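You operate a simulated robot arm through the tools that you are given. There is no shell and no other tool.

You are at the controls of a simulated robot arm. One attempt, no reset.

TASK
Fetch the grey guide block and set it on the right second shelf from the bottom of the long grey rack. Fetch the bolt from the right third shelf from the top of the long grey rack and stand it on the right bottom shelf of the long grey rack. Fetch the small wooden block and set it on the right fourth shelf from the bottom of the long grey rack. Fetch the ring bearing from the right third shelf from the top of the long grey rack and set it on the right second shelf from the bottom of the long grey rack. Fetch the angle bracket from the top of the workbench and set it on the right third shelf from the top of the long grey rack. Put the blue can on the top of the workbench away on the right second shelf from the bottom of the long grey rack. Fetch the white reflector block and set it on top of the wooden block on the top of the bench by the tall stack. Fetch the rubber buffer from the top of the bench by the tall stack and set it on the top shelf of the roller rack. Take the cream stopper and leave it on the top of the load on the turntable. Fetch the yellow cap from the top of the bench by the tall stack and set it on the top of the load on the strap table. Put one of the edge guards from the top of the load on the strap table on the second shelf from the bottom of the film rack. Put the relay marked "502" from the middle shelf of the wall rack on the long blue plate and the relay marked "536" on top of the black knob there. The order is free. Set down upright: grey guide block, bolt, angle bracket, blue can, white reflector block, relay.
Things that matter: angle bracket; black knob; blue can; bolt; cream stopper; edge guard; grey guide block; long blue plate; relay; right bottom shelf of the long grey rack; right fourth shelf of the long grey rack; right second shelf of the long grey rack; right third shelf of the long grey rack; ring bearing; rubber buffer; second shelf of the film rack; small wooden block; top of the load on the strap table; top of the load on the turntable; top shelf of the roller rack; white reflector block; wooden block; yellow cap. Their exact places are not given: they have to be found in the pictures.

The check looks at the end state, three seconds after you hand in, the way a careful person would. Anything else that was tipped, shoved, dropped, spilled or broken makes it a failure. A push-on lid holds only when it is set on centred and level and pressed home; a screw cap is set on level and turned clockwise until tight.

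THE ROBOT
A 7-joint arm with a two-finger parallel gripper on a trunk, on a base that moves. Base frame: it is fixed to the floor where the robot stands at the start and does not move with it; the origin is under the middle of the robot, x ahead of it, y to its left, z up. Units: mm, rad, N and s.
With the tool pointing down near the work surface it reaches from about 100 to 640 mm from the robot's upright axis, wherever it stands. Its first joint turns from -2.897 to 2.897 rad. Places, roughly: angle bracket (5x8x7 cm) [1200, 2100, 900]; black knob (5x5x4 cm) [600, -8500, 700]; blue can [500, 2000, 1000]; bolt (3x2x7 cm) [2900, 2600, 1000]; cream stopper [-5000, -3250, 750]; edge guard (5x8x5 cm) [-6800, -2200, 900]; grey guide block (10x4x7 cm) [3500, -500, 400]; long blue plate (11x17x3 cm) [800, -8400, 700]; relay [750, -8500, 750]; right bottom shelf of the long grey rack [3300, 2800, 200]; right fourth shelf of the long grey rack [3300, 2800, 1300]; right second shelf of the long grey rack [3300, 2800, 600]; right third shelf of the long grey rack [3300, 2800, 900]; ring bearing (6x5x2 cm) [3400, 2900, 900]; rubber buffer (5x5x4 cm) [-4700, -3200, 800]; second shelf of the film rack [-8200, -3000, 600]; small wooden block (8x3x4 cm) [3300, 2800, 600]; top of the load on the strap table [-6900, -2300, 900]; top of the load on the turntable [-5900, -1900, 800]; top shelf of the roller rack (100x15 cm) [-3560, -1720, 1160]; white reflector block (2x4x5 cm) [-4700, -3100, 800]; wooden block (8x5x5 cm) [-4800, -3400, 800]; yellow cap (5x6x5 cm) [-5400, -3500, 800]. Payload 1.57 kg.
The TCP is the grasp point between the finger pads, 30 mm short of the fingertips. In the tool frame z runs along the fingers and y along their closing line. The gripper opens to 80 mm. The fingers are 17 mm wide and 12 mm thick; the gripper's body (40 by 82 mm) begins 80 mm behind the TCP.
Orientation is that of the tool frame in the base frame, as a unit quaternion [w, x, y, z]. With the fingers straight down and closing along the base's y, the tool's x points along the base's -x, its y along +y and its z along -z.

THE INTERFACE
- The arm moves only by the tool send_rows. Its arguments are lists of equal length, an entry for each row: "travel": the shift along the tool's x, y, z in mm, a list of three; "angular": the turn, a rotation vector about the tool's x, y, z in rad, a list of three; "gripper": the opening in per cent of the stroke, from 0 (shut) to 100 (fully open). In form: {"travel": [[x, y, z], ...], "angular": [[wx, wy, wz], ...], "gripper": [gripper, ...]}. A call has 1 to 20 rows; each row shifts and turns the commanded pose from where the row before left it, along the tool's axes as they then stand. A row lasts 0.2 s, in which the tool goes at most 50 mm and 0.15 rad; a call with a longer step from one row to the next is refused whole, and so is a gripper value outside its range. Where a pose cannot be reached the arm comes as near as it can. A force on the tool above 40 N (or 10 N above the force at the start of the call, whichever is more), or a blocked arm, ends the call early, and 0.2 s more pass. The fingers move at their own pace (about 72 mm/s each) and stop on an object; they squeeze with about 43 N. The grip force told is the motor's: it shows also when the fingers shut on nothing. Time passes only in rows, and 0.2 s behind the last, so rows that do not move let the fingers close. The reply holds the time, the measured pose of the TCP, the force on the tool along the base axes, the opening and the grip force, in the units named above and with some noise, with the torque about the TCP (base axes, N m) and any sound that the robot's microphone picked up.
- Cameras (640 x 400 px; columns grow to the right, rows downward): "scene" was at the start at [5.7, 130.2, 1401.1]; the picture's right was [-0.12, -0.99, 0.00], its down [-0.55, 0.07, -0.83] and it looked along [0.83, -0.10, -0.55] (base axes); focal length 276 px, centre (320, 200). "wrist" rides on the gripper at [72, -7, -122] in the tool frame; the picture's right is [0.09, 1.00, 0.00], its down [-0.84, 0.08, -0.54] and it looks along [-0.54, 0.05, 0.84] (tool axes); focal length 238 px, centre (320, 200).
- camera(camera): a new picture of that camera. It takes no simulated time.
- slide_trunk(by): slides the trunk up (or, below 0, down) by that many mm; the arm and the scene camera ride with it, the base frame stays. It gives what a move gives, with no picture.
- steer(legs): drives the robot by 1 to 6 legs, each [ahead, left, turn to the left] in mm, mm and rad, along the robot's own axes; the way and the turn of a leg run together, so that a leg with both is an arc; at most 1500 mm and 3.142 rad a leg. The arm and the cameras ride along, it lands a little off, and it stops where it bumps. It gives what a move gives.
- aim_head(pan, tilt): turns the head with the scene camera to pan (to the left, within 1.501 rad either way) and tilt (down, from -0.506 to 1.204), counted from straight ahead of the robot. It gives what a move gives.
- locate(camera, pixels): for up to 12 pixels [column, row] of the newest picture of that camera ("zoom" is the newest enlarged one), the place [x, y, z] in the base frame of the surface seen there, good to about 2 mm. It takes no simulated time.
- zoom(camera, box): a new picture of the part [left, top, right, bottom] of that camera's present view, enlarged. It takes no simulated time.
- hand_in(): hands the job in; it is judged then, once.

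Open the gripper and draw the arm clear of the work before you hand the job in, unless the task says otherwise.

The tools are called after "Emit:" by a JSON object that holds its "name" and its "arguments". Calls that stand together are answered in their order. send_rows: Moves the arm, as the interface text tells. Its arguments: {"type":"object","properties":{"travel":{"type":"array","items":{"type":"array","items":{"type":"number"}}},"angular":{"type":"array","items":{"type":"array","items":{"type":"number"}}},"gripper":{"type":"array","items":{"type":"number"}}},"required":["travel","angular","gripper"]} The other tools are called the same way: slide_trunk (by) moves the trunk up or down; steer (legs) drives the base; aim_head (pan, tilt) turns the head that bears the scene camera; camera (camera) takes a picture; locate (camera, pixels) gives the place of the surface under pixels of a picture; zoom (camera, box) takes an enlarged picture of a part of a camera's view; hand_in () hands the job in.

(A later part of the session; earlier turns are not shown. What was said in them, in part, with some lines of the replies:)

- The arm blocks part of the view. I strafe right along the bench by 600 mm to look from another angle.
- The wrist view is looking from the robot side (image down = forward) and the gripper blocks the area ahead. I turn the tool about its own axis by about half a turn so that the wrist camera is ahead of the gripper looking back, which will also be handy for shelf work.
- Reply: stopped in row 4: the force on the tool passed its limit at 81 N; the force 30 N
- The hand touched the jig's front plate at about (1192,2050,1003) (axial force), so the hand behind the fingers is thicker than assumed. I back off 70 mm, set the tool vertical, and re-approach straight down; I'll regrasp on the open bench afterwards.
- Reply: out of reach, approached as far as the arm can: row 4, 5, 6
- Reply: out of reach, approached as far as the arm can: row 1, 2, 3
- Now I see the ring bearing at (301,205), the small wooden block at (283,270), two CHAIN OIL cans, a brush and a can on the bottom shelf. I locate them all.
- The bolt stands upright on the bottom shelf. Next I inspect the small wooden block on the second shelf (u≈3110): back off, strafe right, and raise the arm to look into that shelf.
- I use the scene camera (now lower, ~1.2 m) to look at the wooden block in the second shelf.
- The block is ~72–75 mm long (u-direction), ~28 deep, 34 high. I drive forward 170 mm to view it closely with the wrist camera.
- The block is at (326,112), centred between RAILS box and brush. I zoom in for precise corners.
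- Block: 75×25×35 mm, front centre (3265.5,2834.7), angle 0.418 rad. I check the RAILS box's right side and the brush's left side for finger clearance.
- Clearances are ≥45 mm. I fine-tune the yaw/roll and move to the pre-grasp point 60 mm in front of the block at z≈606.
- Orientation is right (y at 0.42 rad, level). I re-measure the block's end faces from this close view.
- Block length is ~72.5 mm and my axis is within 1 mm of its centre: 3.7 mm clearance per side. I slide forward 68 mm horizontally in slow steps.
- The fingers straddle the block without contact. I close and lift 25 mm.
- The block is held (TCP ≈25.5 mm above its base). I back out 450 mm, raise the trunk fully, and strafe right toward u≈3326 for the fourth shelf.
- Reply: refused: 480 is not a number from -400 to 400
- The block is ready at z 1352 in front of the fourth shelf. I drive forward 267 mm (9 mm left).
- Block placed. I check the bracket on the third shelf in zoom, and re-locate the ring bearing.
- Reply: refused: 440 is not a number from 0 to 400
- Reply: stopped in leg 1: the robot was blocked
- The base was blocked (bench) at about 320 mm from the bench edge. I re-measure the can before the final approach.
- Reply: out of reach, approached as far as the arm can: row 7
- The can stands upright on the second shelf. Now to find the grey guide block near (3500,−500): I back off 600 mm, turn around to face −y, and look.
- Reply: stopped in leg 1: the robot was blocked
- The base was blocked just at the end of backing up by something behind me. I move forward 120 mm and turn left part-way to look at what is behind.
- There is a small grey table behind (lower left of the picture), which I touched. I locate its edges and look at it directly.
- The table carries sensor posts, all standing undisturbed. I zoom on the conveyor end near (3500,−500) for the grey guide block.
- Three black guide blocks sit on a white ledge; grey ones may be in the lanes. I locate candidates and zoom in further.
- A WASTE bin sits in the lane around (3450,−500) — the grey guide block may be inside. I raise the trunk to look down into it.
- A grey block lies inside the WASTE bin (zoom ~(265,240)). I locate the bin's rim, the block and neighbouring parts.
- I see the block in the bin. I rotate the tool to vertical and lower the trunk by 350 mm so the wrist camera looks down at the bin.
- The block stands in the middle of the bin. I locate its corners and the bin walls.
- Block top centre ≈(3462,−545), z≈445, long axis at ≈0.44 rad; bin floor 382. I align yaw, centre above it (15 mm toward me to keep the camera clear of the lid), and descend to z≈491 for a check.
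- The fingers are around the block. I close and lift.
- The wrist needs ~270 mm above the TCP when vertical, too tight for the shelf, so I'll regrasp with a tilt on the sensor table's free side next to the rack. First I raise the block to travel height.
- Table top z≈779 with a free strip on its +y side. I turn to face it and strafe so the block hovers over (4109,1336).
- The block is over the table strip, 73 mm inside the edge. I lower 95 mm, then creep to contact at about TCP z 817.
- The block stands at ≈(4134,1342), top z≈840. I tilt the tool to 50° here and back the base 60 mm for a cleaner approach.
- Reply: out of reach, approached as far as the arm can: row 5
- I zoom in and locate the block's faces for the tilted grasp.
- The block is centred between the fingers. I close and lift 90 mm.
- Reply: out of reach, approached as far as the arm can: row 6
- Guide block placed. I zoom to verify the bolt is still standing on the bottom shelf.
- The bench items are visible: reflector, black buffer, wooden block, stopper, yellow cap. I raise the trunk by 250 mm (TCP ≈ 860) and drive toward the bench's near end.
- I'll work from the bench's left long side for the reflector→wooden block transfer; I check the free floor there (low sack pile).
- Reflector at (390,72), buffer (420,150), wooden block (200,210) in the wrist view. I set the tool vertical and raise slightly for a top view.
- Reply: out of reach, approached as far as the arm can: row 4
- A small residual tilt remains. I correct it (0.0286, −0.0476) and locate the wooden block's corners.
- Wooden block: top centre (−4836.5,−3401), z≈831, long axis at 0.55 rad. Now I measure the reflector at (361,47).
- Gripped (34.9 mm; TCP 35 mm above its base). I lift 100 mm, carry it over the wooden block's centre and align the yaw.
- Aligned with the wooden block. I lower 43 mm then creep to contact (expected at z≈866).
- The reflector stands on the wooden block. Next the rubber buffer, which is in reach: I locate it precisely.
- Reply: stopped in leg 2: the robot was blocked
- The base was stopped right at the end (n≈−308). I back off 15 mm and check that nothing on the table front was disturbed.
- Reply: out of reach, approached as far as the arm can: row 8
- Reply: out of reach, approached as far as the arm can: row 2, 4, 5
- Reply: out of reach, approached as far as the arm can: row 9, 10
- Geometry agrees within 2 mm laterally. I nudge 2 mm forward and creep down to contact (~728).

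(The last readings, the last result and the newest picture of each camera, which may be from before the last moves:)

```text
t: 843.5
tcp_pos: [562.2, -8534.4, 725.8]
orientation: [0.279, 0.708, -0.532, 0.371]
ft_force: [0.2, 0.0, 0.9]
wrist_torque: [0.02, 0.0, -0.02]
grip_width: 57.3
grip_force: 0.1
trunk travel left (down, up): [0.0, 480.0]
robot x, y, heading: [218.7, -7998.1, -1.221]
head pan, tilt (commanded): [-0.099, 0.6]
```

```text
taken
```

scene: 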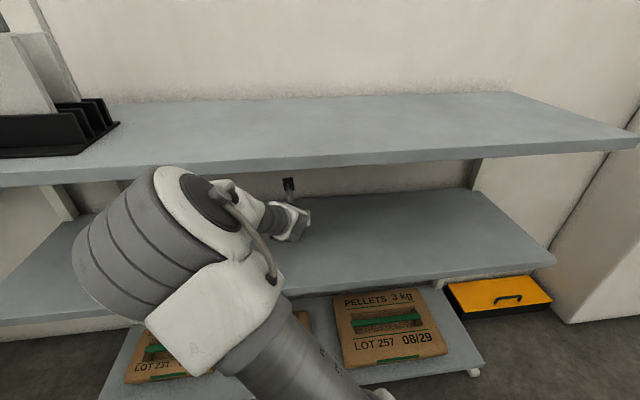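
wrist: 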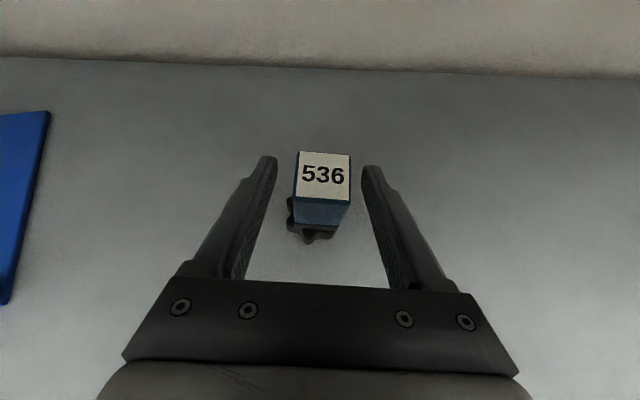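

The relay stands on the knob. I retreat straight back 130 mm and check.

Emit:
{"name": "send_rows", "arguments": {"travel": [[-5.7, 0, -8.2], [-14, 0, -20.5], [-20, 0, -28.8], [-20, 0, -28.8], [-14, 0, -20.5]], "angular": [[0, 0, 0], [0, 0, 0], [0, 0, 0], [0, 0, 0], [0, 0, 0]], "gripper": [72, 72, 72, 72, 72]}}

Emit:
{"name": "camera", "arguments": {"camera": "wrist"}}

Emit:
{"name": "zoom", "arguments": {"camera": "wrist", "box": [260, 0, 400, 100]}}

```text
t: 844.7
tcp_pos: [525.1, -8409.5, 727.7]
orientation: [0.28, 0.708, -0.532, 0.371]
ft_force: [0.4, -1.0, 0.7]
wrist_torque: [-0.02, -0.01, 0.0]
grip_width: 57.6
grip_force: 0.1
trunk travel left (down, up): [0.0, 480.0]
robot x, y, heading: [224.3, -7998.1, -1.223]
head pan, tilt (commanded): [-0.099, 0.6]
```

```text
taken
```

wrist: 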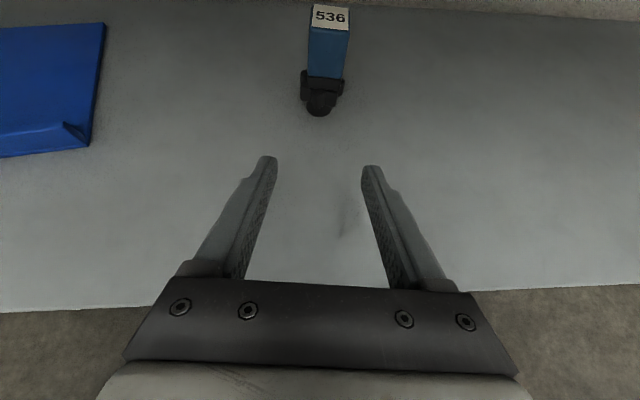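

```text
4.00 times, centred on (330, 50) of wrist
```

zoom: 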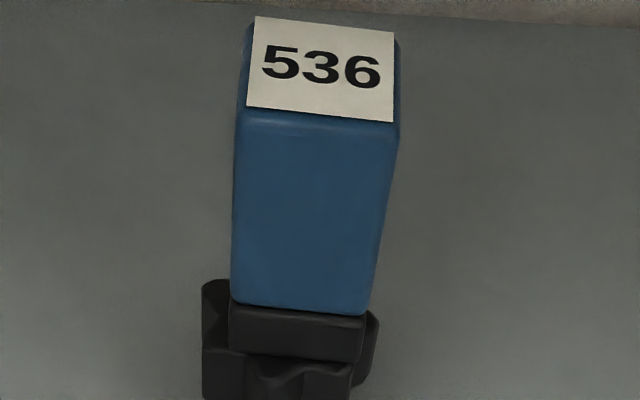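

Relay 536 is in place. Before strafing left for relay 502, I back off 150 mm and check the space to my left.

Emit:
{"name": "steer", "arguments": {"legs": [[-150, 0, 0]]}}

Emit:
{"name": "aim_head", "arguments": {"pan": 0.8, "tilt": 0.5}}

Emit:
{"name": "camera", "arguments": {"camera": "scene"}}

Emit:
{"name": "locate", "arguments": {"camera": "scene", "pixels": [[300, 250], [200, 250], [350, 300], [400, 200], [250, 300], [300, 350], [450, 250], [420, 300]]}}

```text
t: 846.3
tcp_pos: [473.5, -8265.2, 728.8]
orientation: [0.28, 0.708, -0.531, 0.372]
ft_force: [0.0, -0.9, -0.8]
wrist_torque: [0.03, 0.0, -0.01]
grip_width: 57.6
grip_force: 0.1
trunk travel left (down, up): [0.0, 480.0]
robot x, y, heading: [171.2, -7852.8, -1.216]
head pan, tilt (commanded): [-0.099, 0.6]
```

```text
t: 847.5
tcp_pos: [472.8, -8265.8, 727.8]
orientation: [0.28, 0.708, -0.532, 0.372]
ft_force: [0.2, 0.9, 0.1]
wrist_torque: [0.01, -0.02, -0.01]
grip_width: 57.8
grip_force: 0.0
trunk travel left (down, up): [0.0, 480.0]
robot x, y, heading: [167.8, -7854.8, -1.221]
head pan, tilt (commanded): [0.799, 0.499]
```

```text
taken
```

scene: 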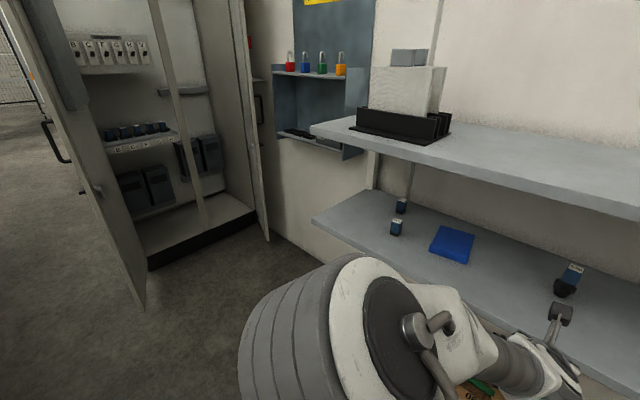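

```text
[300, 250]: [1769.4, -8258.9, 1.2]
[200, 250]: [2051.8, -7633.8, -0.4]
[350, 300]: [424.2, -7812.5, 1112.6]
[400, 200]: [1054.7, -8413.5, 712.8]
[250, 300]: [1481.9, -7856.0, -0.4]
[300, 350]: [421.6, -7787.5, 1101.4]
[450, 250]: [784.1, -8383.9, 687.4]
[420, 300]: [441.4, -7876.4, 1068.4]
```

Emit:
{"name": "locate", "arguments": {"camera": "scene", "pixels": [[143, 305], [140, 270], [268, 238], [265, 215], [130, 240], [95, 200], [397, 228], [452, 245]]}}

```text
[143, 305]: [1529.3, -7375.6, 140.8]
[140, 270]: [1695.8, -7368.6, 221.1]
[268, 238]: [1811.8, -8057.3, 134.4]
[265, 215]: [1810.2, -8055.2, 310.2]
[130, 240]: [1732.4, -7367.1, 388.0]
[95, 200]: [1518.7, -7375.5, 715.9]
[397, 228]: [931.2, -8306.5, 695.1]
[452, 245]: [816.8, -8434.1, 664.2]
```

The cabinet doors are far enough. I strafe left 405 mm to line up with relay 502.

Emit:
{"name": "steer", "arguments": {"legs": [[0, 405, 0]]}}

Emit:
{"name": "camera", "arguments": {"camera": "wrist"}}

```text
t: 851.1
tcp_pos: [848.1, -8130.3, 727.0]
orientation: [0.28, 0.708, -0.532, 0.371]
ft_force: [-0.2, 0.4, -0.5]
wrist_torque: [0.01, 0.02, 0.02]
grip_width: 57.5
grip_force: 0.1
trunk travel left (down, up): [0.0, 480.0]
robot x, y, heading: [546.2, -7715.6, -1.227]
head pan, tilt (commanded): [0.799, 0.499]
```

```text
taken
```

wrist: 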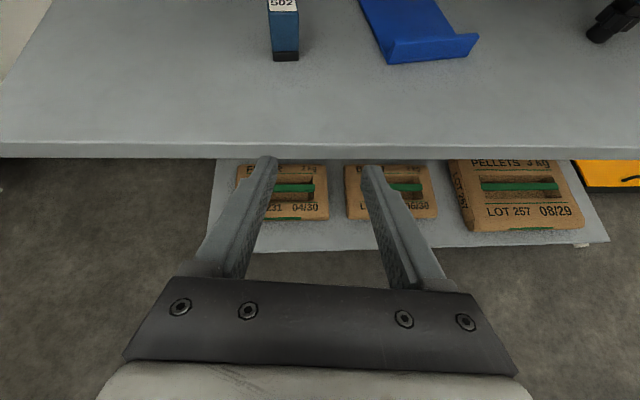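

I raise 45 mm for a better view of relay 502 and the plate.

Emit:
{"name": "send_rows", "arguments": {"travel": [[37, 0, -25.6], [0, 0, 0]], "angular": [[0, 0.08, 0], [0, 0, 0]], "gripper": [75, 75]}}

Emit:
{"name": "camera", "arguments": {"camera": "wrist"}}

Emit:
{"name": "zoom", "arguments": {"camera": "wrist", "box": [240, 0, 480, 140]}}

```text
t: 851.7
tcp_pos: [847.9, -8129.9, 772.7]
orientation: [0.301, 0.692, -0.52, 0.4]
ft_force: [0.2, -0.2, -0.5]
wrist_torque: [0.03, -0.02, 0.02]
grip_width: 60.0
grip_force: 0.1
trunk travel left (down, up): [0.0, 480.0]
robot x, y, heading: [545.5, -7714.4, -1.223]
head pan, tilt (commanded): [0.799, 0.499]
```

```text
taken
```

wrist: 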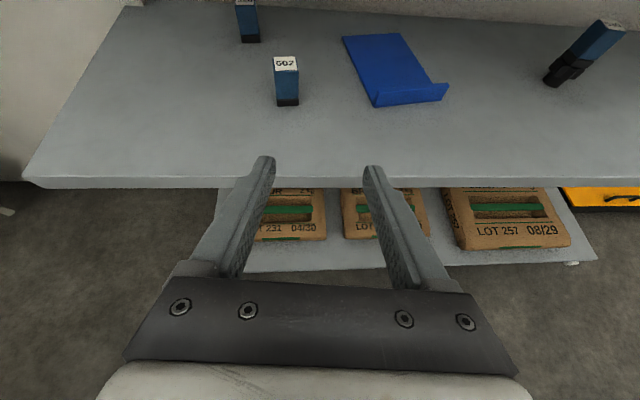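

```text
2.67 times, centred on (360, 70) of wrist
```

zoom: 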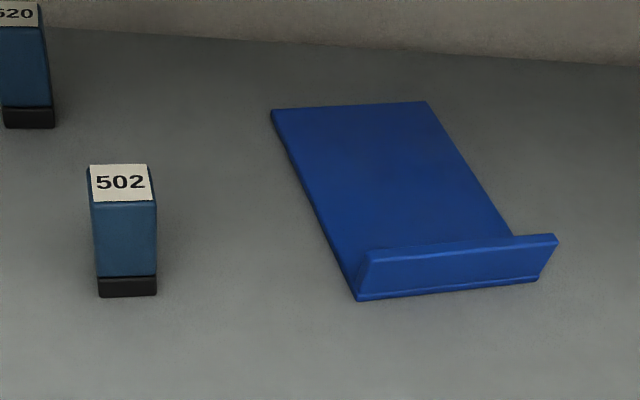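

The blue plate has a raised lip at its front. I locate the plate, lip and relay 502.

Emit:
{"name": "locate", "arguments": {"camera": "zoom", "pixels": [[285, 115], [420, 108], [500, 228], [350, 255], [390, 180], [380, 252], [545, 238], [365, 295], [530, 275], [95, 170], [148, 170], [125, 240]]}}

Emit:
{"name": "locate", "arguments": {"camera": "zoom", "pixels": [[94, 200], [152, 200], [122, 182], [97, 240], [155, 240], [125, 290], [126, 262], [460, 244], [455, 265]]}}

```text
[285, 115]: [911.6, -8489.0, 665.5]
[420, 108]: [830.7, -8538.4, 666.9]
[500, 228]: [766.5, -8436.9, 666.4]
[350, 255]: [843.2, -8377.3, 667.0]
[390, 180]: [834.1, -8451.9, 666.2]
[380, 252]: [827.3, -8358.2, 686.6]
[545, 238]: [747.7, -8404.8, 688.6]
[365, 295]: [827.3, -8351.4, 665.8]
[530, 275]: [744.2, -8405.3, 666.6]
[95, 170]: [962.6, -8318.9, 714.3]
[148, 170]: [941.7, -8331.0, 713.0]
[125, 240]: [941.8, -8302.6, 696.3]
```

```text
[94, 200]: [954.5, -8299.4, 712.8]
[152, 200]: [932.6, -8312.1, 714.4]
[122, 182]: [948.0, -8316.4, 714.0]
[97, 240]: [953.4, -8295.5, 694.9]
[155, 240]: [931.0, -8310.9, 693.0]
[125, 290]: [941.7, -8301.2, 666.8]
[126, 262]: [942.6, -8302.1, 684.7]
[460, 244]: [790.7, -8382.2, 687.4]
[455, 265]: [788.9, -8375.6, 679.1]
```

Relay 502 centre ≈(948.5,−8314.5), facing ≈−0.97 rad; plate flat z≈666, lip top 687. I drive 100 mm forward, then yaw the tool +0.321 and set the tilt to 50°.

Emit:
{"name": "steer", "arguments": {"legs": [[100, 0, 0]]}}

Emit:
{"name": "send_rows", "arguments": {"travel": [[0, 0, 0], [0, 0, 0], [0, 0, 0], [0, 0, 0], [0, 0, 0], [0, 0, 0]], "angular": [[0.0927, 0, -0.0533], [0.0927, 0, -0.0533], [0.0927, 0, -0.0533], [0, -0.088, 0], [0, -0.088, 0], [0, 0, 0]], "gripper": [75, 75, 75, 75, 75, 75]}}

Emit:
{"name": "camera", "arguments": {"camera": "wrist"}}

```text
t: 853.0
tcp_pos: [881.8, -8223.5, 772.0]
orientation: [0.301, 0.691, -0.521, 0.399]
ft_force: [1.6, -0.2, -0.5]
wrist_torque: [-0.01, 0.02, 0.0]
grip_width: 60.1
grip_force: 0.1
trunk travel left (down, up): [0.0, 480.0]
robot x, y, heading: [580.2, -7812.3, -1.226]
head pan, tilt (commanded): [0.799, 0.499]
```

```text
t: 854.4
tcp_pos: [880.9, -8224.6, 771.6]
orientation: [0.197, 0.802, -0.423, 0.373]
ft_force: [0.1, -0.3, -0.7]
wrist_torque: [0.03, 0.01, -0.02]
grip_width: 60.0
grip_force: 0.1
trunk travel left (down, up): [0.0, 480.0]
robot x, y, heading: [577.9, -7810.9, -1.231]
head pan, tilt (commanded): [0.799, 0.499]
```

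```text
taken
```

wrist: 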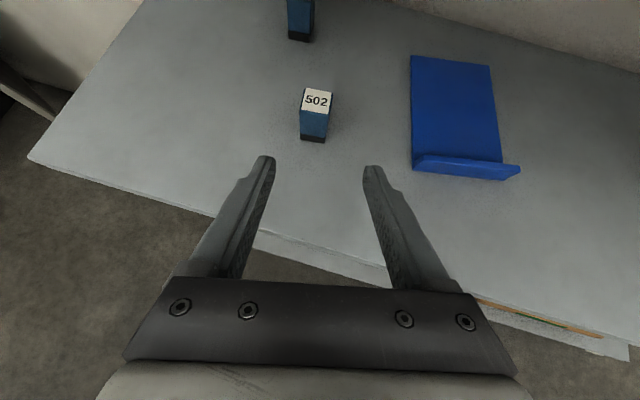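

Aligned. I re-measure relay 502 from here.

Emit:
{"name": "zoom", "arguments": {"camera": "wrist", "box": [280, 70, 350, 155]}}

Emit:
{"name": "locate", "arguments": {"camera": "zoom", "pixels": [[230, 100], [370, 105], [225, 165], [360, 185], [300, 140], [235, 230], [360, 240], [300, 230], [300, 310]]}}

```text
4.71 times, centred on (315, 112) of wrist
```

zoom: 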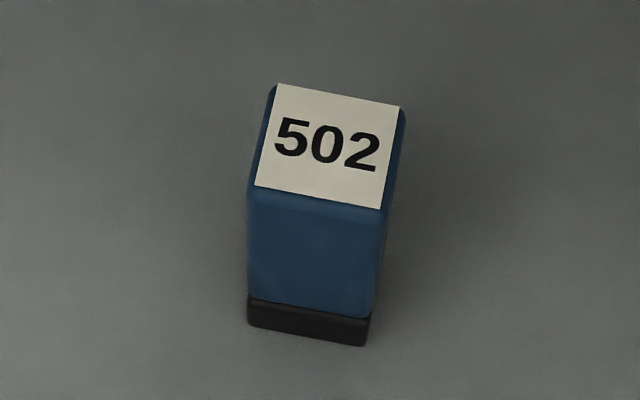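

```text
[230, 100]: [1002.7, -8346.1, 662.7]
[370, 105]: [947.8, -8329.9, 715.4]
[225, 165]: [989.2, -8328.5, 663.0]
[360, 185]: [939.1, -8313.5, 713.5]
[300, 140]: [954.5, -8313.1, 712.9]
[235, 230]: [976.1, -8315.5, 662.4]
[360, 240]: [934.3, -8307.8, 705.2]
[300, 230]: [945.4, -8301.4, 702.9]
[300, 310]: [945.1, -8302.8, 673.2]
```

Emit:
{"name": "locate", "arguments": {"camera": "zoom", "pixels": [[282, 90], [395, 112], [260, 180], [378, 204], [325, 145], [256, 230], [378, 250], [315, 245], [255, 280], [372, 300]]}}

```text
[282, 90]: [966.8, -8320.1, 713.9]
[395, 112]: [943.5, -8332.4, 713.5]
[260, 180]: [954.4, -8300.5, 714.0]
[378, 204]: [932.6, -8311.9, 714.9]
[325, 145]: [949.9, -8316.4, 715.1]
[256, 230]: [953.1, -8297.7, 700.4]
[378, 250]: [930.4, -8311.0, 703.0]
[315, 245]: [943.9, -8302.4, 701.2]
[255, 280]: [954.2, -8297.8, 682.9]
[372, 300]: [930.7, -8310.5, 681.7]
```

The relay's true yaw is ≈0.1 less; I correct the yaw by −0.1 and approach along the tool axis to (948.7,−8315.6,692).

Emit:
{"name": "send_rows", "arguments": {"travel": [[0, 0, 0], [11.5, -15.9, 0], [0, 0, 40], [0, 0, 40], [0, 0, 32], [0, 0, 25.2], [0, 0, 0]], "angular": [[-0.0765, 0, 0.0644], [0, 0, 0], [0, 0, 0], [0, 0, 0], [0, 0, 0], [0, 0, 0], [0, 0, 0]], "gripper": [75, 75, 75, 75, 75, 75, 75]}}

Emit:
{"name": "camera", "arguments": {"camera": "wrist"}}

```text
t: 856.0
tcp_pos: [948.7, -8317.0, 692.1]
orientation: [0.215, 0.78, -0.462, 0.363]
ft_force: [-0.2, 0.4, 0.2]
wrist_torque: [0.02, -0.03, 0.04]
grip_width: 60.3
grip_force: 0.0
trunk travel left (down, up): [0.0, 480.0]
robot x, y, heading: [577.5, -7810.7, -1.223]
head pan, tilt (commanded): [0.799, 0.499]
```

```text
taken
```

wrist: 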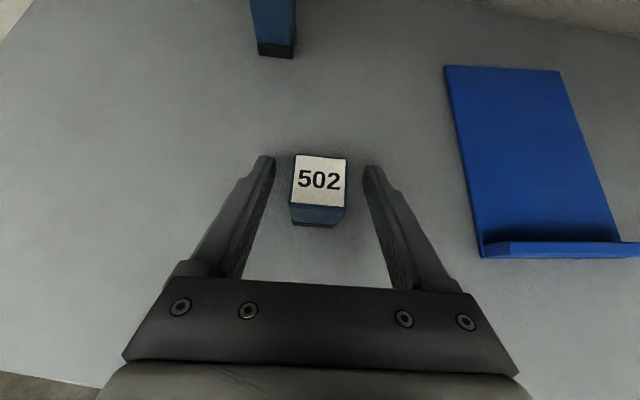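

The relay is centred and square between the fingers. I close and lift 60 mm.

Emit:
{"name": "send_rows", "arguments": {"travel": [[0, 0, 0], [0, 0, 0], [0, 0, 0], [0, 0, 0], [0, 0, 0], [7.6, 0, -6.4], [19, 0, -16], [19, 0, -16], [0, 0, 0]], "angular": [[0, 0, 0], [0, 0, 0], [0, 0, 0], [0, 0, 0], [0, 0, 0], [0, 0, 0], [0, 0, 0], [0, 0, 0], [0, 0, 0]], "gripper": [55, 42, 0, 0, 0, 0, 0, 0, 0]}}

Emit:
{"name": "camera", "arguments": {"camera": "wrist"}}

```text
t: 858.0
tcp_pos: [948.6, -8313.7, 751.5]
orientation: [0.215, 0.78, -0.462, 0.363]
ft_force: [0.5, -0.5, -0.5]
wrist_torque: [-0.04, -0.03, 0.03]
grip_width: 29.2
grip_force: 39.4
trunk travel left (down, up): [0.0, 480.0]
robot x, y, heading: [578.7, -7813.2, -1.227]
head pan, tilt (commanded): [0.799, 0.499]
```

```text
taken
```

wrist: 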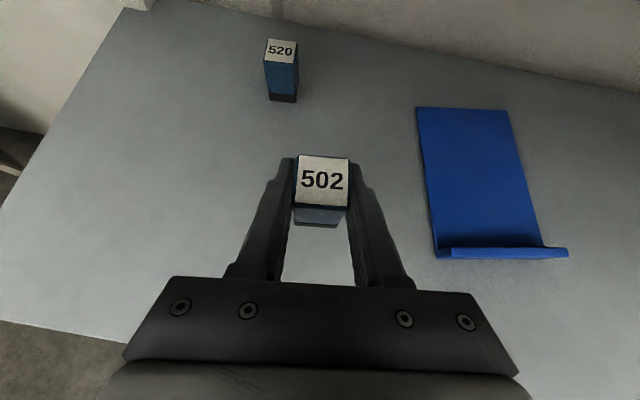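

Held. I carry it over the plate's centre (836,−8456), staying above the lip.

Emit:
{"name": "send_rows", "arguments": {"travel": [[11.4, 41.8, 13.6], [11.4, 41.8, 13.6], [11.4, 41.8, 13.6], [11.5, 41.6, 13.5], [0, 0, 0]], "angular": [[0, 0, 0], [0, 0, 0], [0, 0, 0], [0, 0, 0], [0, 0, 0]], "gripper": [0, 0, 0, 0, 0]}}

Emit:
{"name": "camera", "arguments": {"camera": "wrist"}}

```text
t: 859.2
tcp_pos: [848.1, -8440.1, 741.8]
orientation: [0.206, 0.788, -0.456, 0.358]
ft_force: [-0.8, -0.8, -1.1]
wrist_torque: [-0.01, -0.01, 0.01]
grip_width: 29.3
grip_force: 39.1
trunk travel left (down, up): [0.0, 480.0]
robot x, y, heading: [576.6, -7809.0, -1.221]
head pan, tilt (commanded): [0.799, 0.499]
```

```text
taken
```

wrist: 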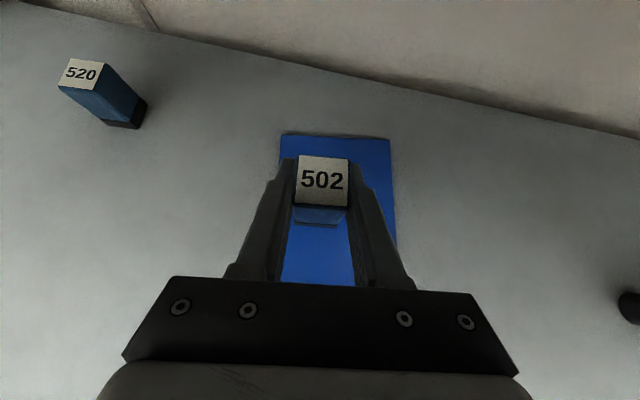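

The arm ended slightly short ((848,−8440) instead of (836,−8456)). I check whether it is still settling.

Emit:
{"name": "send_rows", "arguments": {"travel": [[0, 0, 0], [0, 0, 0], [0, 0, 0]], "angular": [[0, 0, 0], [0, 0, 0], [0, 0, 0]], "gripper": [0, 0, 0]}}

```text
t: 860.0
tcp_pos: [847.9, -8439.4, 739.9]
orientation: [0.205, 0.788, -0.458, 0.357]
ft_force: [-0.5, -0.1, -2.0]
wrist_torque: [-0.02, 0.02, -0.01]
grip_width: 29.3
grip_force: 38.8
trunk travel left (down, up): [0.0, 480.0]
robot x, y, heading: [579.3, -7814.3, -1.231]
head pan, tilt (commanded): [0.799, 0.499]
```

I look with the scene camera whether the wrist is near the upper shelf.

Emit:
{"name": "aim_head", "arguments": {"pan": 0.25, "tilt": 0.45}}

Emit:
{"name": "camera", "arguments": {"camera": "scene"}}

```text
t: 861.0
tcp_pos: [847.4, -8440.5, 738.9]
orientation: [0.203, 0.789, -0.458, 0.357]
ft_force: [0.7, -0.5, -0.8]
wrist_torque: [0.02, 0.03, 0.03]
grip_width: 29.4
grip_force: 38.8
trunk travel left (down, up): [0.0, 480.0]
robot x, y, heading: [576.6, -7810.3, -1.221]
head pan, tilt (commanded): [0.25, 0.45]
```

```text
taken
```

scene: 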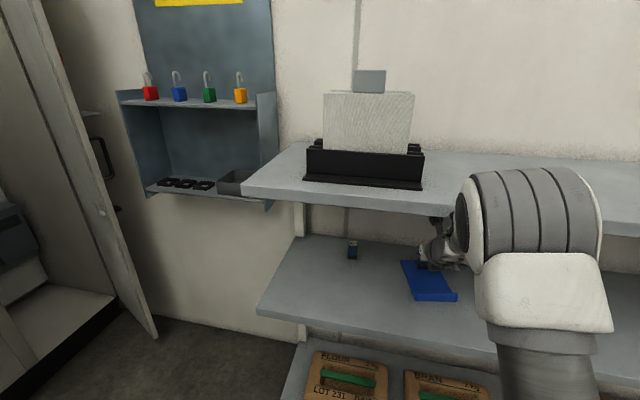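

Emit:
{"name": "locate", "arguments": {"camera": "scene", "pixels": [[540, 175], [465, 220], [480, 180], [595, 220], [447, 222], [437, 240], [455, 262], [420, 205], [360, 205], [600, 235], [430, 212]]}}

Emit:
{"name": "zoom", "arguments": {"camera": "scene", "box": [390, 180, 510, 310]}}

```text
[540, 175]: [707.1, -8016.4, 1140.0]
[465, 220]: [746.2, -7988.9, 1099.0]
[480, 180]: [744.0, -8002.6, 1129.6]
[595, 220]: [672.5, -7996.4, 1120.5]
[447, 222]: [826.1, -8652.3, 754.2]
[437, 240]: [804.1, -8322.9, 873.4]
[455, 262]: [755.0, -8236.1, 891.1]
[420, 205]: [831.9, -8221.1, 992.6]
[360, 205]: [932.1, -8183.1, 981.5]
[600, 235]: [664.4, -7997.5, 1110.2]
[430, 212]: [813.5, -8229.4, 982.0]
```

```text
3.08 times, centred on (450, 245) of scene
```

zoom: 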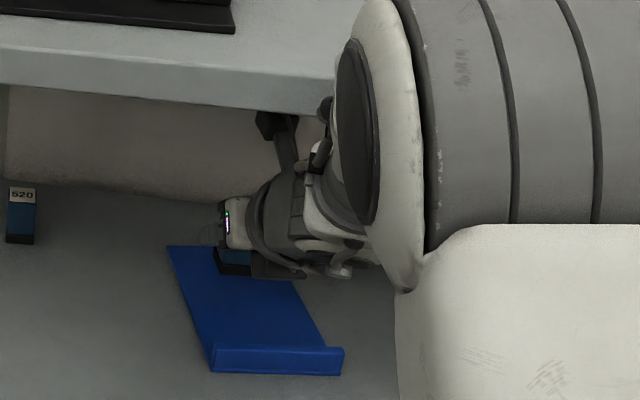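

Emit:
{"name": "locate", "arguments": {"camera": "zoom", "pixels": [[325, 108], [322, 150], [270, 122], [290, 105], [280, 150], [300, 108], [330, 130], [200, 95], [345, 60]]}}

```text
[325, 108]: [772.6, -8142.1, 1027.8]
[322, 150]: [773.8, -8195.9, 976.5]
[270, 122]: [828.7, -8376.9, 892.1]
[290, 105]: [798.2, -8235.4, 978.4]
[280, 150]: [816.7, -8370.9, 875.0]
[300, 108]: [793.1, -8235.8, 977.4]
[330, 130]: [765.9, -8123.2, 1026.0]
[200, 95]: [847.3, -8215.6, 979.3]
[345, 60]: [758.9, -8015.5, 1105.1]
```

The forearm is touching the upper shelf's front lip, which limits me at this tilt. I reverse the move, set the relay back down, and will regrasp it with a flatter tool (≈62°) that keeps the forearm lower.

Emit:
{"name": "send_rows", "arguments": {"travel": [[-11.5, -41.6, -13.5], [-11.4, -41.8, -13.6], [-11.4, -41.8, -13.6], [-11.4, -41.8, -13.6], [0, 0, 0]], "angular": [[0, 0, 0], [0, 0, 0], [0, 0, 0], [0, 0, 0], [0, 0, 0]], "gripper": [0, 0, 0, 0, 0]}}

Emit:
{"name": "camera", "arguments": {"camera": "wrist"}}

```text
t: 862.2
tcp_pos: [949.0, -8316.6, 753.5]
orientation: [0.215, 0.78, -0.463, 0.363]
ft_force: [0.1, -0.5, -0.9]
wrist_torque: [0.0, 0.0, 0.01]
grip_width: 29.4
grip_force: 38.9
trunk travel left (down, up): [0.0, 480.0]
robot x, y, heading: [579.5, -7808.2, -1.225]
head pan, tilt (commanded): [0.25, 0.45]
```

```text
taken
```

wrist: 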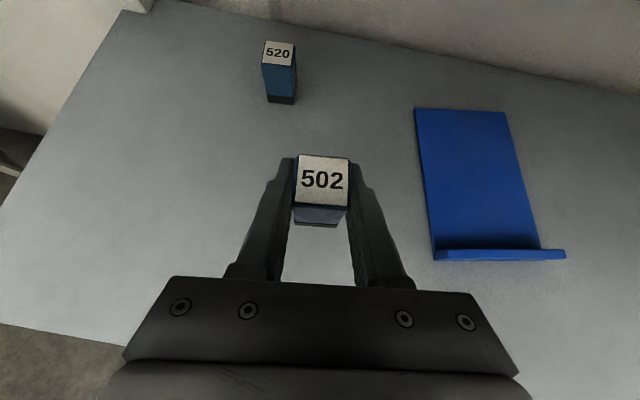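

Back at the pick-up spot. I lower 58 mm, creep to contact and release.

Emit:
{"name": "send_rows", "arguments": {"travel": [[-19.1, 0, 16.1], [-19.1, 0, 16.1], [-6.1, 0, 5.2], [0, 0, 0]], "angular": [[0, 0, 0], [0, 0, 0], [0, 0, 0], [0, 0, 0]], "gripper": [0, 0, 0, 0]}}

Emit:
{"name": "send_rows", "arguments": {"travel": [[-1.1, 0, 1], [-0.8, 0, 0.6], [0, 0, 0]], "angular": [[0, 0, 0], [0, 0, 0], [0, 0, 0]], "gripper": [0, 0, 0]}}

```text
t: 863.2
tcp_pos: [949.1, -8315.9, 694.2]
orientation: [0.215, 0.78, -0.462, 0.363]
ft_force: [0.7, -0.6, 0.3]
wrist_torque: [-0.02, -0.01, 0.01]
grip_width: 29.2
grip_force: 39.1
trunk travel left (down, up): [0.0, 480.0]
robot x, y, heading: [576.8, -7810.2, -1.228]
head pan, tilt (commanded): [0.25, 0.45]
```

```text
t: 864.0
tcp_pos: [949.3, -8315.5, 692.5]
orientation: [0.215, 0.78, -0.462, 0.363]
ft_force: [0.5, -1.4, 0.4]
wrist_torque: [-0.02, 0.01, 0.02]
grip_width: 29.6
grip_force: 39.2
trunk travel left (down, up): [0.0, 480.0]
robot x, y, heading: [575.8, -7811.5, -1.227]
head pan, tilt (commanded): [0.25, 0.45]
```

Emit:
{"name": "send_rows", "arguments": {"travel": [[-0.8, 0, 0.6], [0, 0, 0]], "angular": [[0, 0, 0], [0, 0, 0]], "gripper": [0, 0]}}

```text
t: 864.6
tcp_pos: [948.6, -8316.3, 692.9]
orientation: [0.215, 0.779, -0.463, 0.364]
ft_force: [0.1, 0.3, 10.1]
wrist_torque: [0.06, 0.12, -0.02]
grip_width: 29.3
grip_force: 39.0
trunk travel left (down, up): [0.0, 480.0]
robot x, y, heading: [577.9, -7809.3, -1.229]
head pan, tilt (commanded): [0.25, 0.45]
```

Contact. I open, tilt the tool in place from 50° to 62°, and check.

Emit:
{"name": "send_rows", "arguments": {"travel": [[0, 0, 0], [0, 0, 0], [0, 0, 0], [0, 0, 0], [0, 0, 0], [0, 0, 0]], "angular": [[0, 0, 0], [0, 0, 0], [0, 0, 0], [0, 0.105, 0], [0, 0.105, 0], [0, 0, 0]], "gripper": [42, 60, 75, 75, 75, 75]}}

Emit:
{"name": "camera", "arguments": {"camera": "wrist"}}

```text
t: 866.0
tcp_pos: [948.0, -8314.7, 691.6]
orientation: [0.262, 0.737, -0.437, 0.444]
ft_force: [-0.6, 0.6, 0.5]
wrist_torque: [0.02, 0.02, 0.01]
grip_width: 60.0
grip_force: 0.0
trunk travel left (down, up): [0.0, 480.0]
robot x, y, heading: [576.7, -7810.0, -1.225]
head pan, tilt (commanded): [0.25, 0.45]
```

```text
taken
```

wrist: 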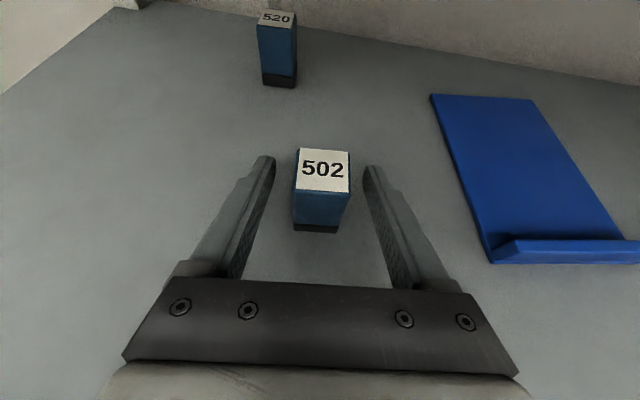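

Tilt is 62° now and the relay stands upright between the fingers. I close, lift 60 mm, and back the base 80 mm to flatten the forearm.

Emit:
{"name": "send_rows", "arguments": {"travel": [[0, 0, 0], [0, 0, 0], [0, 0, 0], [0, 0, 0], [0, 0, 0], [8.8, 0, -4.7], [22, 0, -11.7], [22, 0, -11.7], [0, 0, 0]], "angular": [[0, 0, 0], [0, 0, 0], [0, 0, 0], [0, 0, 0], [0, 0, 0], [0, 0, 0], [0, 0, 0], [0, 0, 0], [0, 0, 0]], "gripper": [55, 42, 0, 0, 0, 0, 0, 0, 0]}}

Emit:
{"name": "steer", "arguments": {"legs": [[-80, 0, 0]]}}

Emit:
{"name": "camera", "arguments": {"camera": "wrist"}}

```text
t: 868.0
tcp_pos: [948.4, -8315.7, 751.2]
orientation: [0.262, 0.738, -0.437, 0.442]
ft_force: [0.2, 0.0, -0.4]
wrist_torque: [-0.02, -0.01, -0.01]
grip_width: 29.3
grip_force: 38.4
trunk travel left (down, up): [0.0, 480.0]
robot x, y, heading: [574.3, -7809.8, -1.23]
head pan, tilt (commanded): [0.25, 0.45]
```

```text
t: 869.2
tcp_pos: [923.4, -8238.2, 750.2]
orientation: [0.261, 0.738, -0.436, 0.443]
ft_force: [0.0, -0.7, -1.2]
wrist_torque: [-0.01, -0.04, 0.0]
grip_width: 29.3
grip_force: 39.0
trunk travel left (down, up): [0.0, 480.0]
robot x, y, heading: [550.4, -7732.9, -1.219]
head pan, tilt (commanded): [0.25, 0.45]
```

```text
taken
```

wrist: 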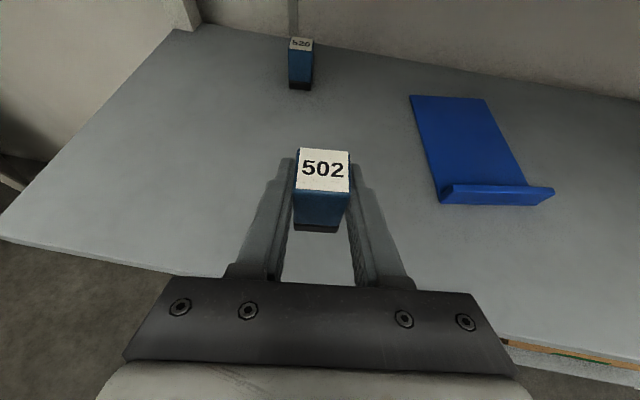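

I move diagonally over the plate to (842,−8468,738).

Emit:
{"name": "send_rows", "arguments": {"travel": [[9.4, 26, 21.2], [9.4, 26, 21.2], [9.4, 26, 21.2], [9.4, 26, 21.2], [9.4, 26, 21.2], [9.4, 26, 21.1], [9.3, 25.9, 21.1], [0, 0, 0]], "angular": [[0, 0, 0], [0, 0, 0], [0, 0, 0], [0, 0, 0], [0, 0, 0], [0, 0, 0], [0, 0, 0], [0, 0, 0]], "gripper": [0, 0, 0, 0, 0, 0, 0, 0]}}

Emit:
{"name": "camera", "arguments": {"camera": "wrist"}}

Emit:
{"name": "camera", "arguments": {"camera": "scene"}}

```text
t: 871.0
tcp_pos: [839.7, -8469.7, 741.8]
orientation: [0.262, 0.738, -0.436, 0.443]
ft_force: [0.1, -0.5, -0.8]
wrist_torque: [0.0, -0.04, 0.02]
grip_width: 29.4
grip_force: 39.1
trunk travel left (down, up): [0.0, 480.0]
robot x, y, heading: [551.4, -7737.9, -1.227]
head pan, tilt (commanded): [0.25, 0.45]
```

```text
taken
```

wrist: 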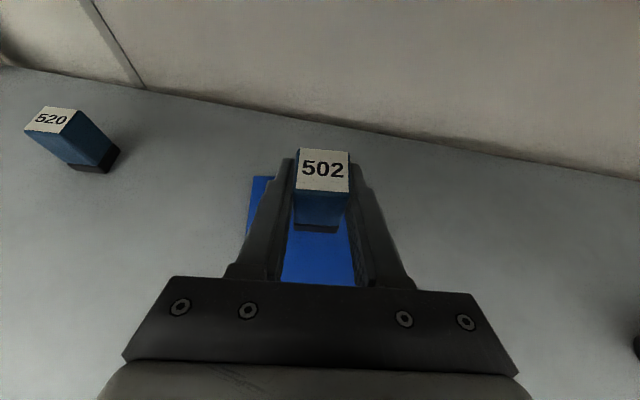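

```text
taken
```

scene: 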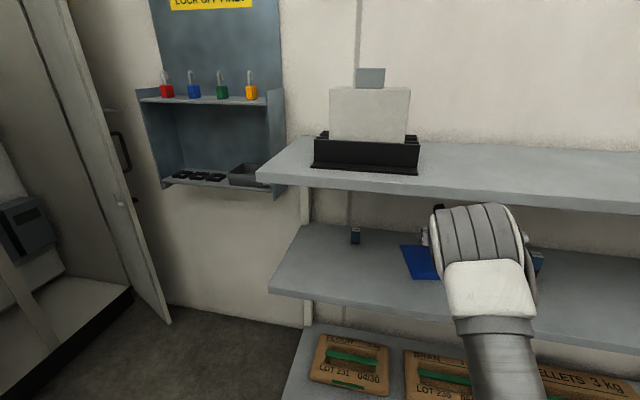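

Pose reached exactly; the relay is centred across the plate. I lower 20 mm, shift 25 mm further back on the plate (for hand clearance over the lip), then lower to just above the plate.

Emit:
{"name": "send_rows", "arguments": {"travel": [[-17.6, 0, 9.4], [11.7, -1.1, 21.9], [-13.2, 0, 7], [-4.4, 0, 2.3], [0, 0, 0]], "angular": [[0, 0, 0], [0, 0, 0], [0, 0, 0], [0, 0, 0], [0, 0, 0]], "gripper": [0, 0, 0, 0, 0]}}

Emit:
{"name": "camera", "arguments": {"camera": "wrist"}}

```text
t: 872.2
tcp_pos: [852.7, -8489.5, 699.4]
orientation: [0.262, 0.738, -0.437, 0.443]
ft_force: [0.2, -0.5, -0.8]
wrist_torque: [0.01, 0.0, 0.01]
grip_width: 29.4
grip_force: 38.8
trunk travel left (down, up): [0.0, 480.0]
robot x, y, heading: [547.4, -7730.6, -1.222]
head pan, tilt (commanded): [0.25, 0.45]
```

```text
taken
```

wrist: 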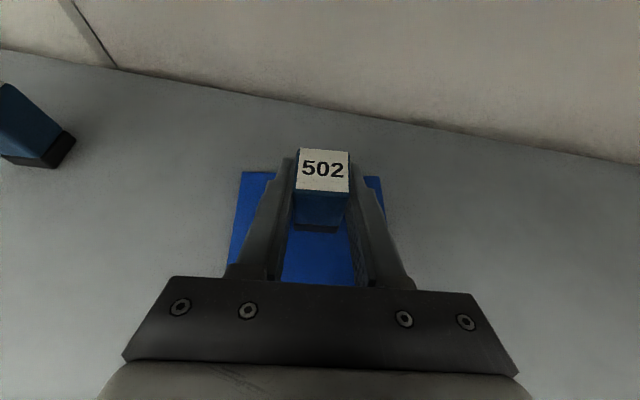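

Just above the plate, no contact yet. I creep down.

Emit:
{"name": "send_rows", "arguments": {"travel": [[-1.1, 0, 0.6], [-0.9, 0, 0.5], [0, 0, 0]], "angular": [[0, 0, 0], [0, 0, 0], [0, 0, 0]], "gripper": [0, 0, 0]}}

Emit:
{"name": "send_rows", "arguments": {"travel": [[-0.7, 0, 0.4], [0, 0, 0]], "angular": [[0, 0, 0], [0, 0, 0]], "gripper": [0, 0]}}

```text
t: 873.0
tcp_pos: [854.2, -8489.4, 697.4]
orientation: [0.262, 0.738, -0.436, 0.443]
ft_force: [-0.1, 0.5, -0.6]
wrist_torque: [-0.02, 0.01, 0.02]
grip_width: 29.2
grip_force: 38.7
trunk travel left (down, up): [0.0, 480.0]
robot x, y, heading: [552.3, -7734.8, -1.224]
head pan, tilt (commanded): [0.25, 0.45]
```

```text
t: 873.6
tcp_pos: [853.8, -8490.1, 695.8]
orientation: [0.262, 0.738, -0.437, 0.442]
ft_force: [0.0, 0.1, -1.5]
wrist_torque: [0.05, 0.01, 0.02]
grip_width: 29.2
grip_force: 39.1
trunk travel left (down, up): [0.0, 480.0]
robot x, y, heading: [548.9, -7734.4, -1.227]
head pan, tilt (commanded): [0.25, 0.45]
```

Emit:
{"name": "send_rows", "arguments": {"travel": [[-0.8, 0, 0.4], [0, 0, 0]], "angular": [[0, 0, 0], [0, 0, 0]], "gripper": [0, 0]}}

Emit:
{"name": "send_rows", "arguments": {"travel": [[-0.7, 0, 0.4], [0, 0, 0]], "angular": [[0, 0, 0], [0, 0, 0]], "gripper": [0, 0]}}

```text
t: 874.2
tcp_pos: [855.0, -8491.0, 696.5]
orientation: [0.261, 0.738, -0.436, 0.443]
ft_force: [-0.1, 0.8, 2.2]
wrist_torque: [-0.02, -0.03, 0.0]
grip_width: 29.4
grip_force: 38.9
trunk travel left (down, up): [0.0, 480.0]
robot x, y, heading: [553.6, -7735.9, -1.225]
head pan, tilt (commanded): [0.25, 0.45]
```

```text
t: 874.8
tcp_pos: [854.6, -8490.1, 696.4]
orientation: [0.262, 0.738, -0.436, 0.443]
ft_force: [-0.5, -2.2, 6.2]
wrist_torque: [0.01, 0.05, 0.01]
grip_width: 29.4
grip_force: 38.9
trunk travel left (down, up): [0.0, 480.0]
robot x, y, heading: [552.1, -7732.0, -1.227]
head pan, tilt (commanded): [0.25, 0.45]
```

Contact (6 N). I open gently.

Emit:
{"name": "send_rows", "arguments": {"travel": [[0, 0, 0], [0, 0, 0], [0, 0, 0], [0, 0, 0]], "angular": [[0, 0, 0], [0, 0, 0], [0, 0, 0], [0, 0, 0]], "gripper": [42, 50, 62, 72]}}

Emit:
{"name": "camera", "arguments": {"camera": "wrist"}}

```text
t: 875.8
tcp_pos: [854.5, -8488.7, 694.9]
orientation: [0.261, 0.738, -0.436, 0.443]
ft_force: [0.5, 0.8, -0.1]
wrist_torque: [-0.02, 0.02, -0.01]
grip_width: 57.7
grip_force: 0.0
trunk travel left (down, up): [0.0, 480.0]
robot x, y, heading: [550.6, -7734.8, -1.226]
head pan, tilt (commanded): [0.25, 0.45]
```

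```text
taken
```

wrist: 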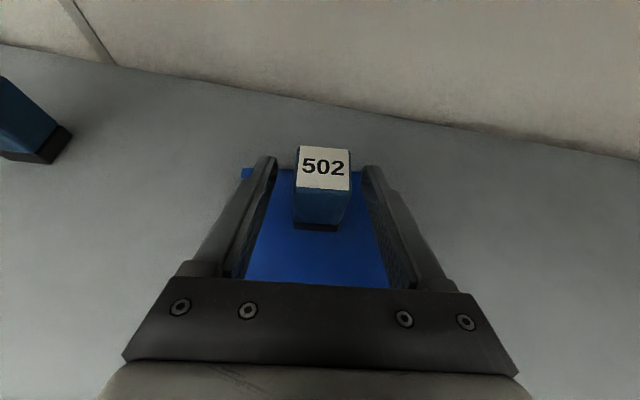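

Relay 502 stands on the plate. I retreat along the tool axis and check.

Emit:
{"name": "send_rows", "arguments": {"travel": [[1, 0, -12], [0, 0, -30], [0, 0, -40], [0, 0, -40], [0, 0, -40]], "angular": [[0, 0, 0], [0, 0, 0], [0, 0, 0], [0, 0, 0], [0, 0, 0]], "gripper": [72, 72, 72, 72, 72]}}

Emit:
{"name": "camera", "arguments": {"camera": "wrist"}}

```text
t: 877.0
tcp_pos: [785.0, -8365.3, 770.8]
orientation: [0.261, 0.739, -0.437, 0.442]
ft_force: [0.4, 0.3, -0.1]
wrist_torque: [0.02, 0.0, 0.0]
grip_width: 57.5
grip_force: 0.1
trunk travel left (down, up): [0.0, 480.0]
robot x, y, heading: [551.2, -7735.1, -1.228]
head pan, tilt (commanded): [0.25, 0.45]
```

```text
taken
```

wrist: 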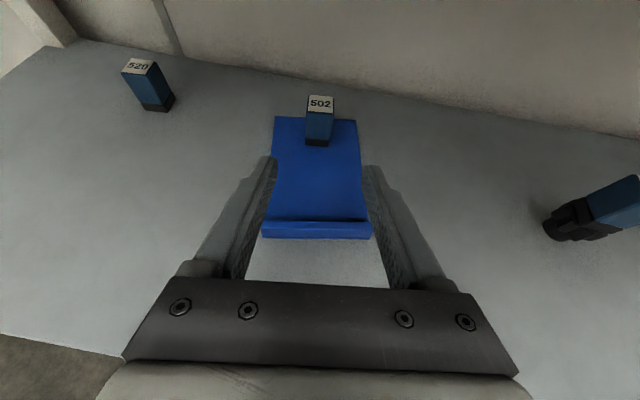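

Both relays are set. I back off 150 mm and verify the whole shelf with the scene camera.

Emit:
{"name": "steer", "arguments": {"legs": [[-200, 0, 0]]}}

Emit:
{"name": "send_rows", "arguments": {"travel": [[-15, 0, -28], [-15, 0, -28], [0, 0, 0]], "angular": [[0, 0, 0], [0, 0, 0], [0, 0, 0]], "gripper": [100, 100, 100]}}

Emit:
{"name": "aim_head", "arguments": {"pan": 0.0, "tilt": 0.5}}

Emit:
{"name": "camera", "arguments": {"camera": "scene"}}

Emit:
{"name": "zoom", "arguments": {"camera": "scene", "box": [180, 100, 420, 260]}}

```text
t: 878.9
tcp_pos: [714.2, -8175.8, 769.7]
orientation: [0.263, 0.737, -0.438, 0.442]
ft_force: [-0.4, 0.9, 0.7]
wrist_torque: [0.02, 0.01, 0.01]
grip_width: 57.7
grip_force: 0.0
trunk travel left (down, up): [0.0, 480.0]
robot x, y, heading: [481.6, -7544.0, -1.228]
head pan, tilt (commanded): [0.25, 0.45]
```

```text
t: 879.7
tcp_pos: [684.0, -8119.1, 772.1]
orientation: [0.262, 0.738, -0.438, 0.442]
ft_force: [0.3, 0.6, 0.2]
wrist_torque: [-0.03, 0.0, -0.02]
grip_width: 79.7
grip_force: 0.0
trunk travel left (down, up): [0.0, 480.0]
robot x, y, heading: [479.4, -7543.2, -1.229]
head pan, tilt (commanded): [0.25, 0.45]
```

```text
t: 880.5
tcp_pos: [683.3, -8119.9, 770.8]
orientation: [0.263, 0.737, -0.438, 0.442]
ft_force: [0.2, 0.1, -0.2]
wrist_torque: [-0.02, 0.01, -0.02]
grip_width: 80.1
grip_force: 0.0
trunk travel left (down, up): [0.0, 480.0]
robot x, y, heading: [480.6, -7544.1, -1.225]
head pan, tilt (commanded): [0.0, 0.499]
```

```text
taken
```

scene: 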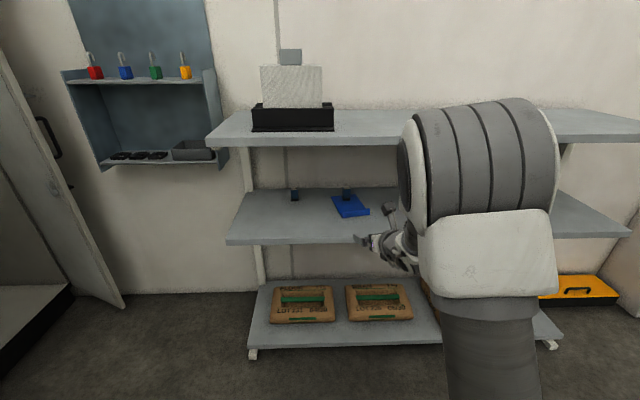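

```text
2.50 times, centred on (300, 180) of scene
```

zoom: 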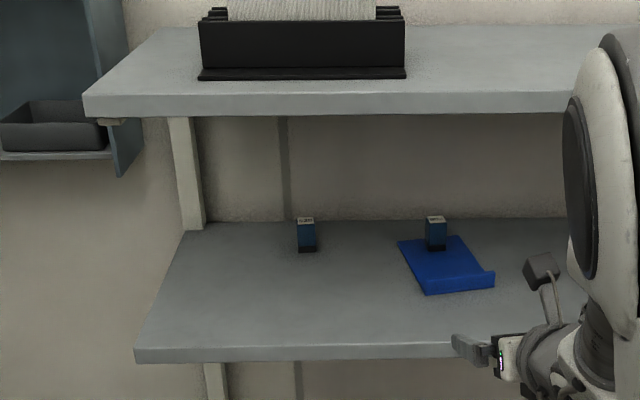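

I strafe left 300 mm to see the knob with relay 536 unobstructed.

Emit:
{"name": "steer", "arguments": {"legs": [[0, 300, 0]]}}

Emit:
{"name": "aim_head", "arguments": {"pan": -0.15, "tilt": 0.5}}

Emit:
{"name": "camera", "arguments": {"camera": "scene"}}

Emit:
{"name": "zoom", "arguments": {"camera": "scene", "box": [220, 130, 420, 260]}}

```text
t: 883.3
tcp_pos: [963.8, -8022.6, 771.6]
orientation: [0.265, 0.736, -0.44, 0.442]
ft_force: [-0.7, 0.3, -0.5]
wrist_torque: [-0.01, 0.01, 0.05]
grip_width: 79.9
grip_force: 0.1
trunk travel left (down, up): [0.0, 480.0]
robot x, y, heading: [769.3, -7443.9, -1.232]
head pan, tilt (commanded): [0.0, 0.499]
```

```text
t: 884.0
tcp_pos: [964.9, -8021.6, 771.9]
orientation: [0.264, 0.736, -0.44, 0.442]
ft_force: [0.2, -0.2, 0.6]
wrist_torque: [0.0, -0.01, 0.02]
grip_width: 80.1
grip_force: 0.1
trunk travel left (down, up): [0.0, 480.0]
robot x, y, heading: [763.5, -7442.3, -1.231]
head pan, tilt (commanded): [-0.15, 0.499]
```

```text
taken
```

scene: 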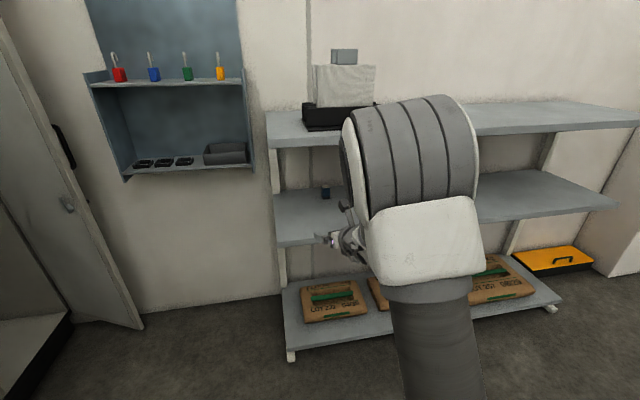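

```text
3.08 times, centred on (320, 195) of scene
```

zoom: 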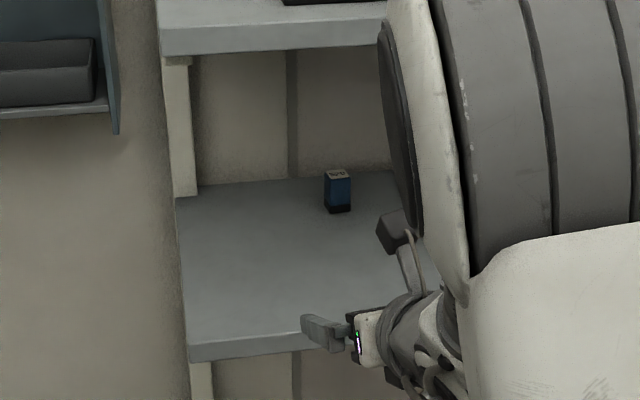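

The elbow hides it from here; I strafe right 600 mm to the earlier vantage where the knob was visible.

Emit:
{"name": "steer", "arguments": {"legs": [[0, -650, 0]]}}

Emit:
{"name": "aim_head", "arguments": {"pan": 0.1, "tilt": 0.5}}

Emit:
{"name": "camera", "arguments": {"camera": "scene"}}

Emit:
{"name": "zoom", "arguments": {"camera": "scene", "box": [220, 150, 400, 260]}}

```text
t: 889.4
tcp_pos: [352.1, -8239.1, 772.2]
orientation: [0.263, 0.737, -0.438, 0.443]
ft_force: [0.4, -0.1, 0.2]
wrist_torque: [-0.03, 0.0, -0.02]
grip_width: 80.0
grip_force: 0.0
trunk travel left (down, up): [0.0, 480.0]
robot x, y, heading: [149.3, -7662.7, -1.23]
head pan, tilt (commanded): [-0.15, 0.499]
```

```text
t: 890.1
tcp_pos: [350.8, -8238.9, 771.3]
orientation: [0.262, 0.737, -0.438, 0.442]
ft_force: [0.9, -0.1, 0.5]
wrist_torque: [0.01, -0.02, -0.02]
grip_width: 80.1
grip_force: 0.1
trunk travel left (down, up): [0.0, 480.0]
robot x, y, heading: [149.6, -7661.5, -1.227]
head pan, tilt (commanded): [0.099, 0.499]
```

```text
taken
```

scene: 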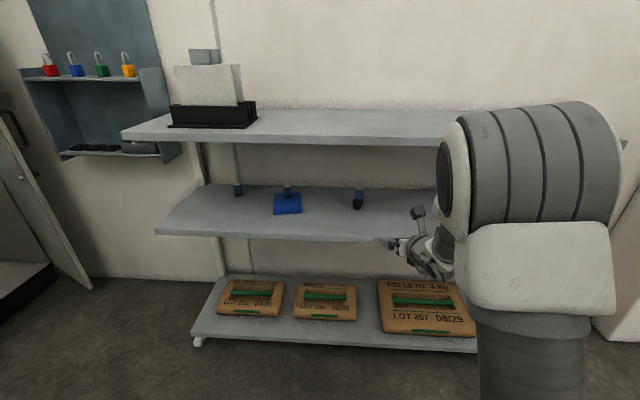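

```text
3.56 times, centred on (310, 205) of scene
```

zoom: 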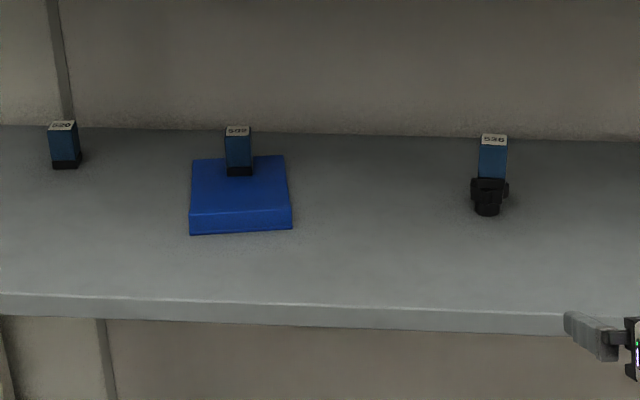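

Everything is in place: 502 stands on the blue plate, 536 on the black knob, the gripper is open and the arm is clear. I hand in.

Emit:
{"name": "hand_in", "arguments": {}}

```text
The job is handed in.
```

I carried out all the moves in the task and handed the job in. The check's verdict was not shown to me, so I can only report what the pictures and readings showed.

| Item | Where it is now |
|---|---|
| Grey guide block | Right second shelf of the long grey rack, upright. It was in the WASTE bin at the conveyor end. |
| Bolt | Standing on the right bottom shelf |
| Small wooden block | Right fourth shelf, between the LINKS and CLIPS boxes |
| Ring bearing | Right second shelf |
| Angle bracket | Right third shelf, upright, between the two CHAIN OIL cans |
| Blue can | Right second shelf, upright |
| White reflector block | Standing on the wooden block on the bench |
| Rubber buffer | Top shelf of the roller rack |
| Cream stopper | Top of the load on the turntable |
| Yellow cap | Top of the load on the strap table |
| Edge guard | Second shelf of the film rack, between two tubes |
| Relay "502" | Upright on the long blue plate |
| Relay "536" | Upright on the black knob |

There were a few unplanned contacts along the way, and I saw nothing shifted or tipped in the pictures afterwards:

- **Roller jig on the workbench:** the gripper pressed on its front plate, with a brief peak of 81 N. I re-measured it and it had not moved.
- **Sensor table:** the base backed into it near the rack. The posts and knobs were still standing.
- **Workbench and strap table:** the base was stopped once at each, most likely by their front edges. At the workbench I re-measured only the can, and at the strap table I looked over the table front.
- **Wall rack:** the forearm appears to have touched the front lip of the top shelf while I was moving relay "502". The box on that shelf looked the same in later pictures.

The gripper is open and the arm is clear of the work.
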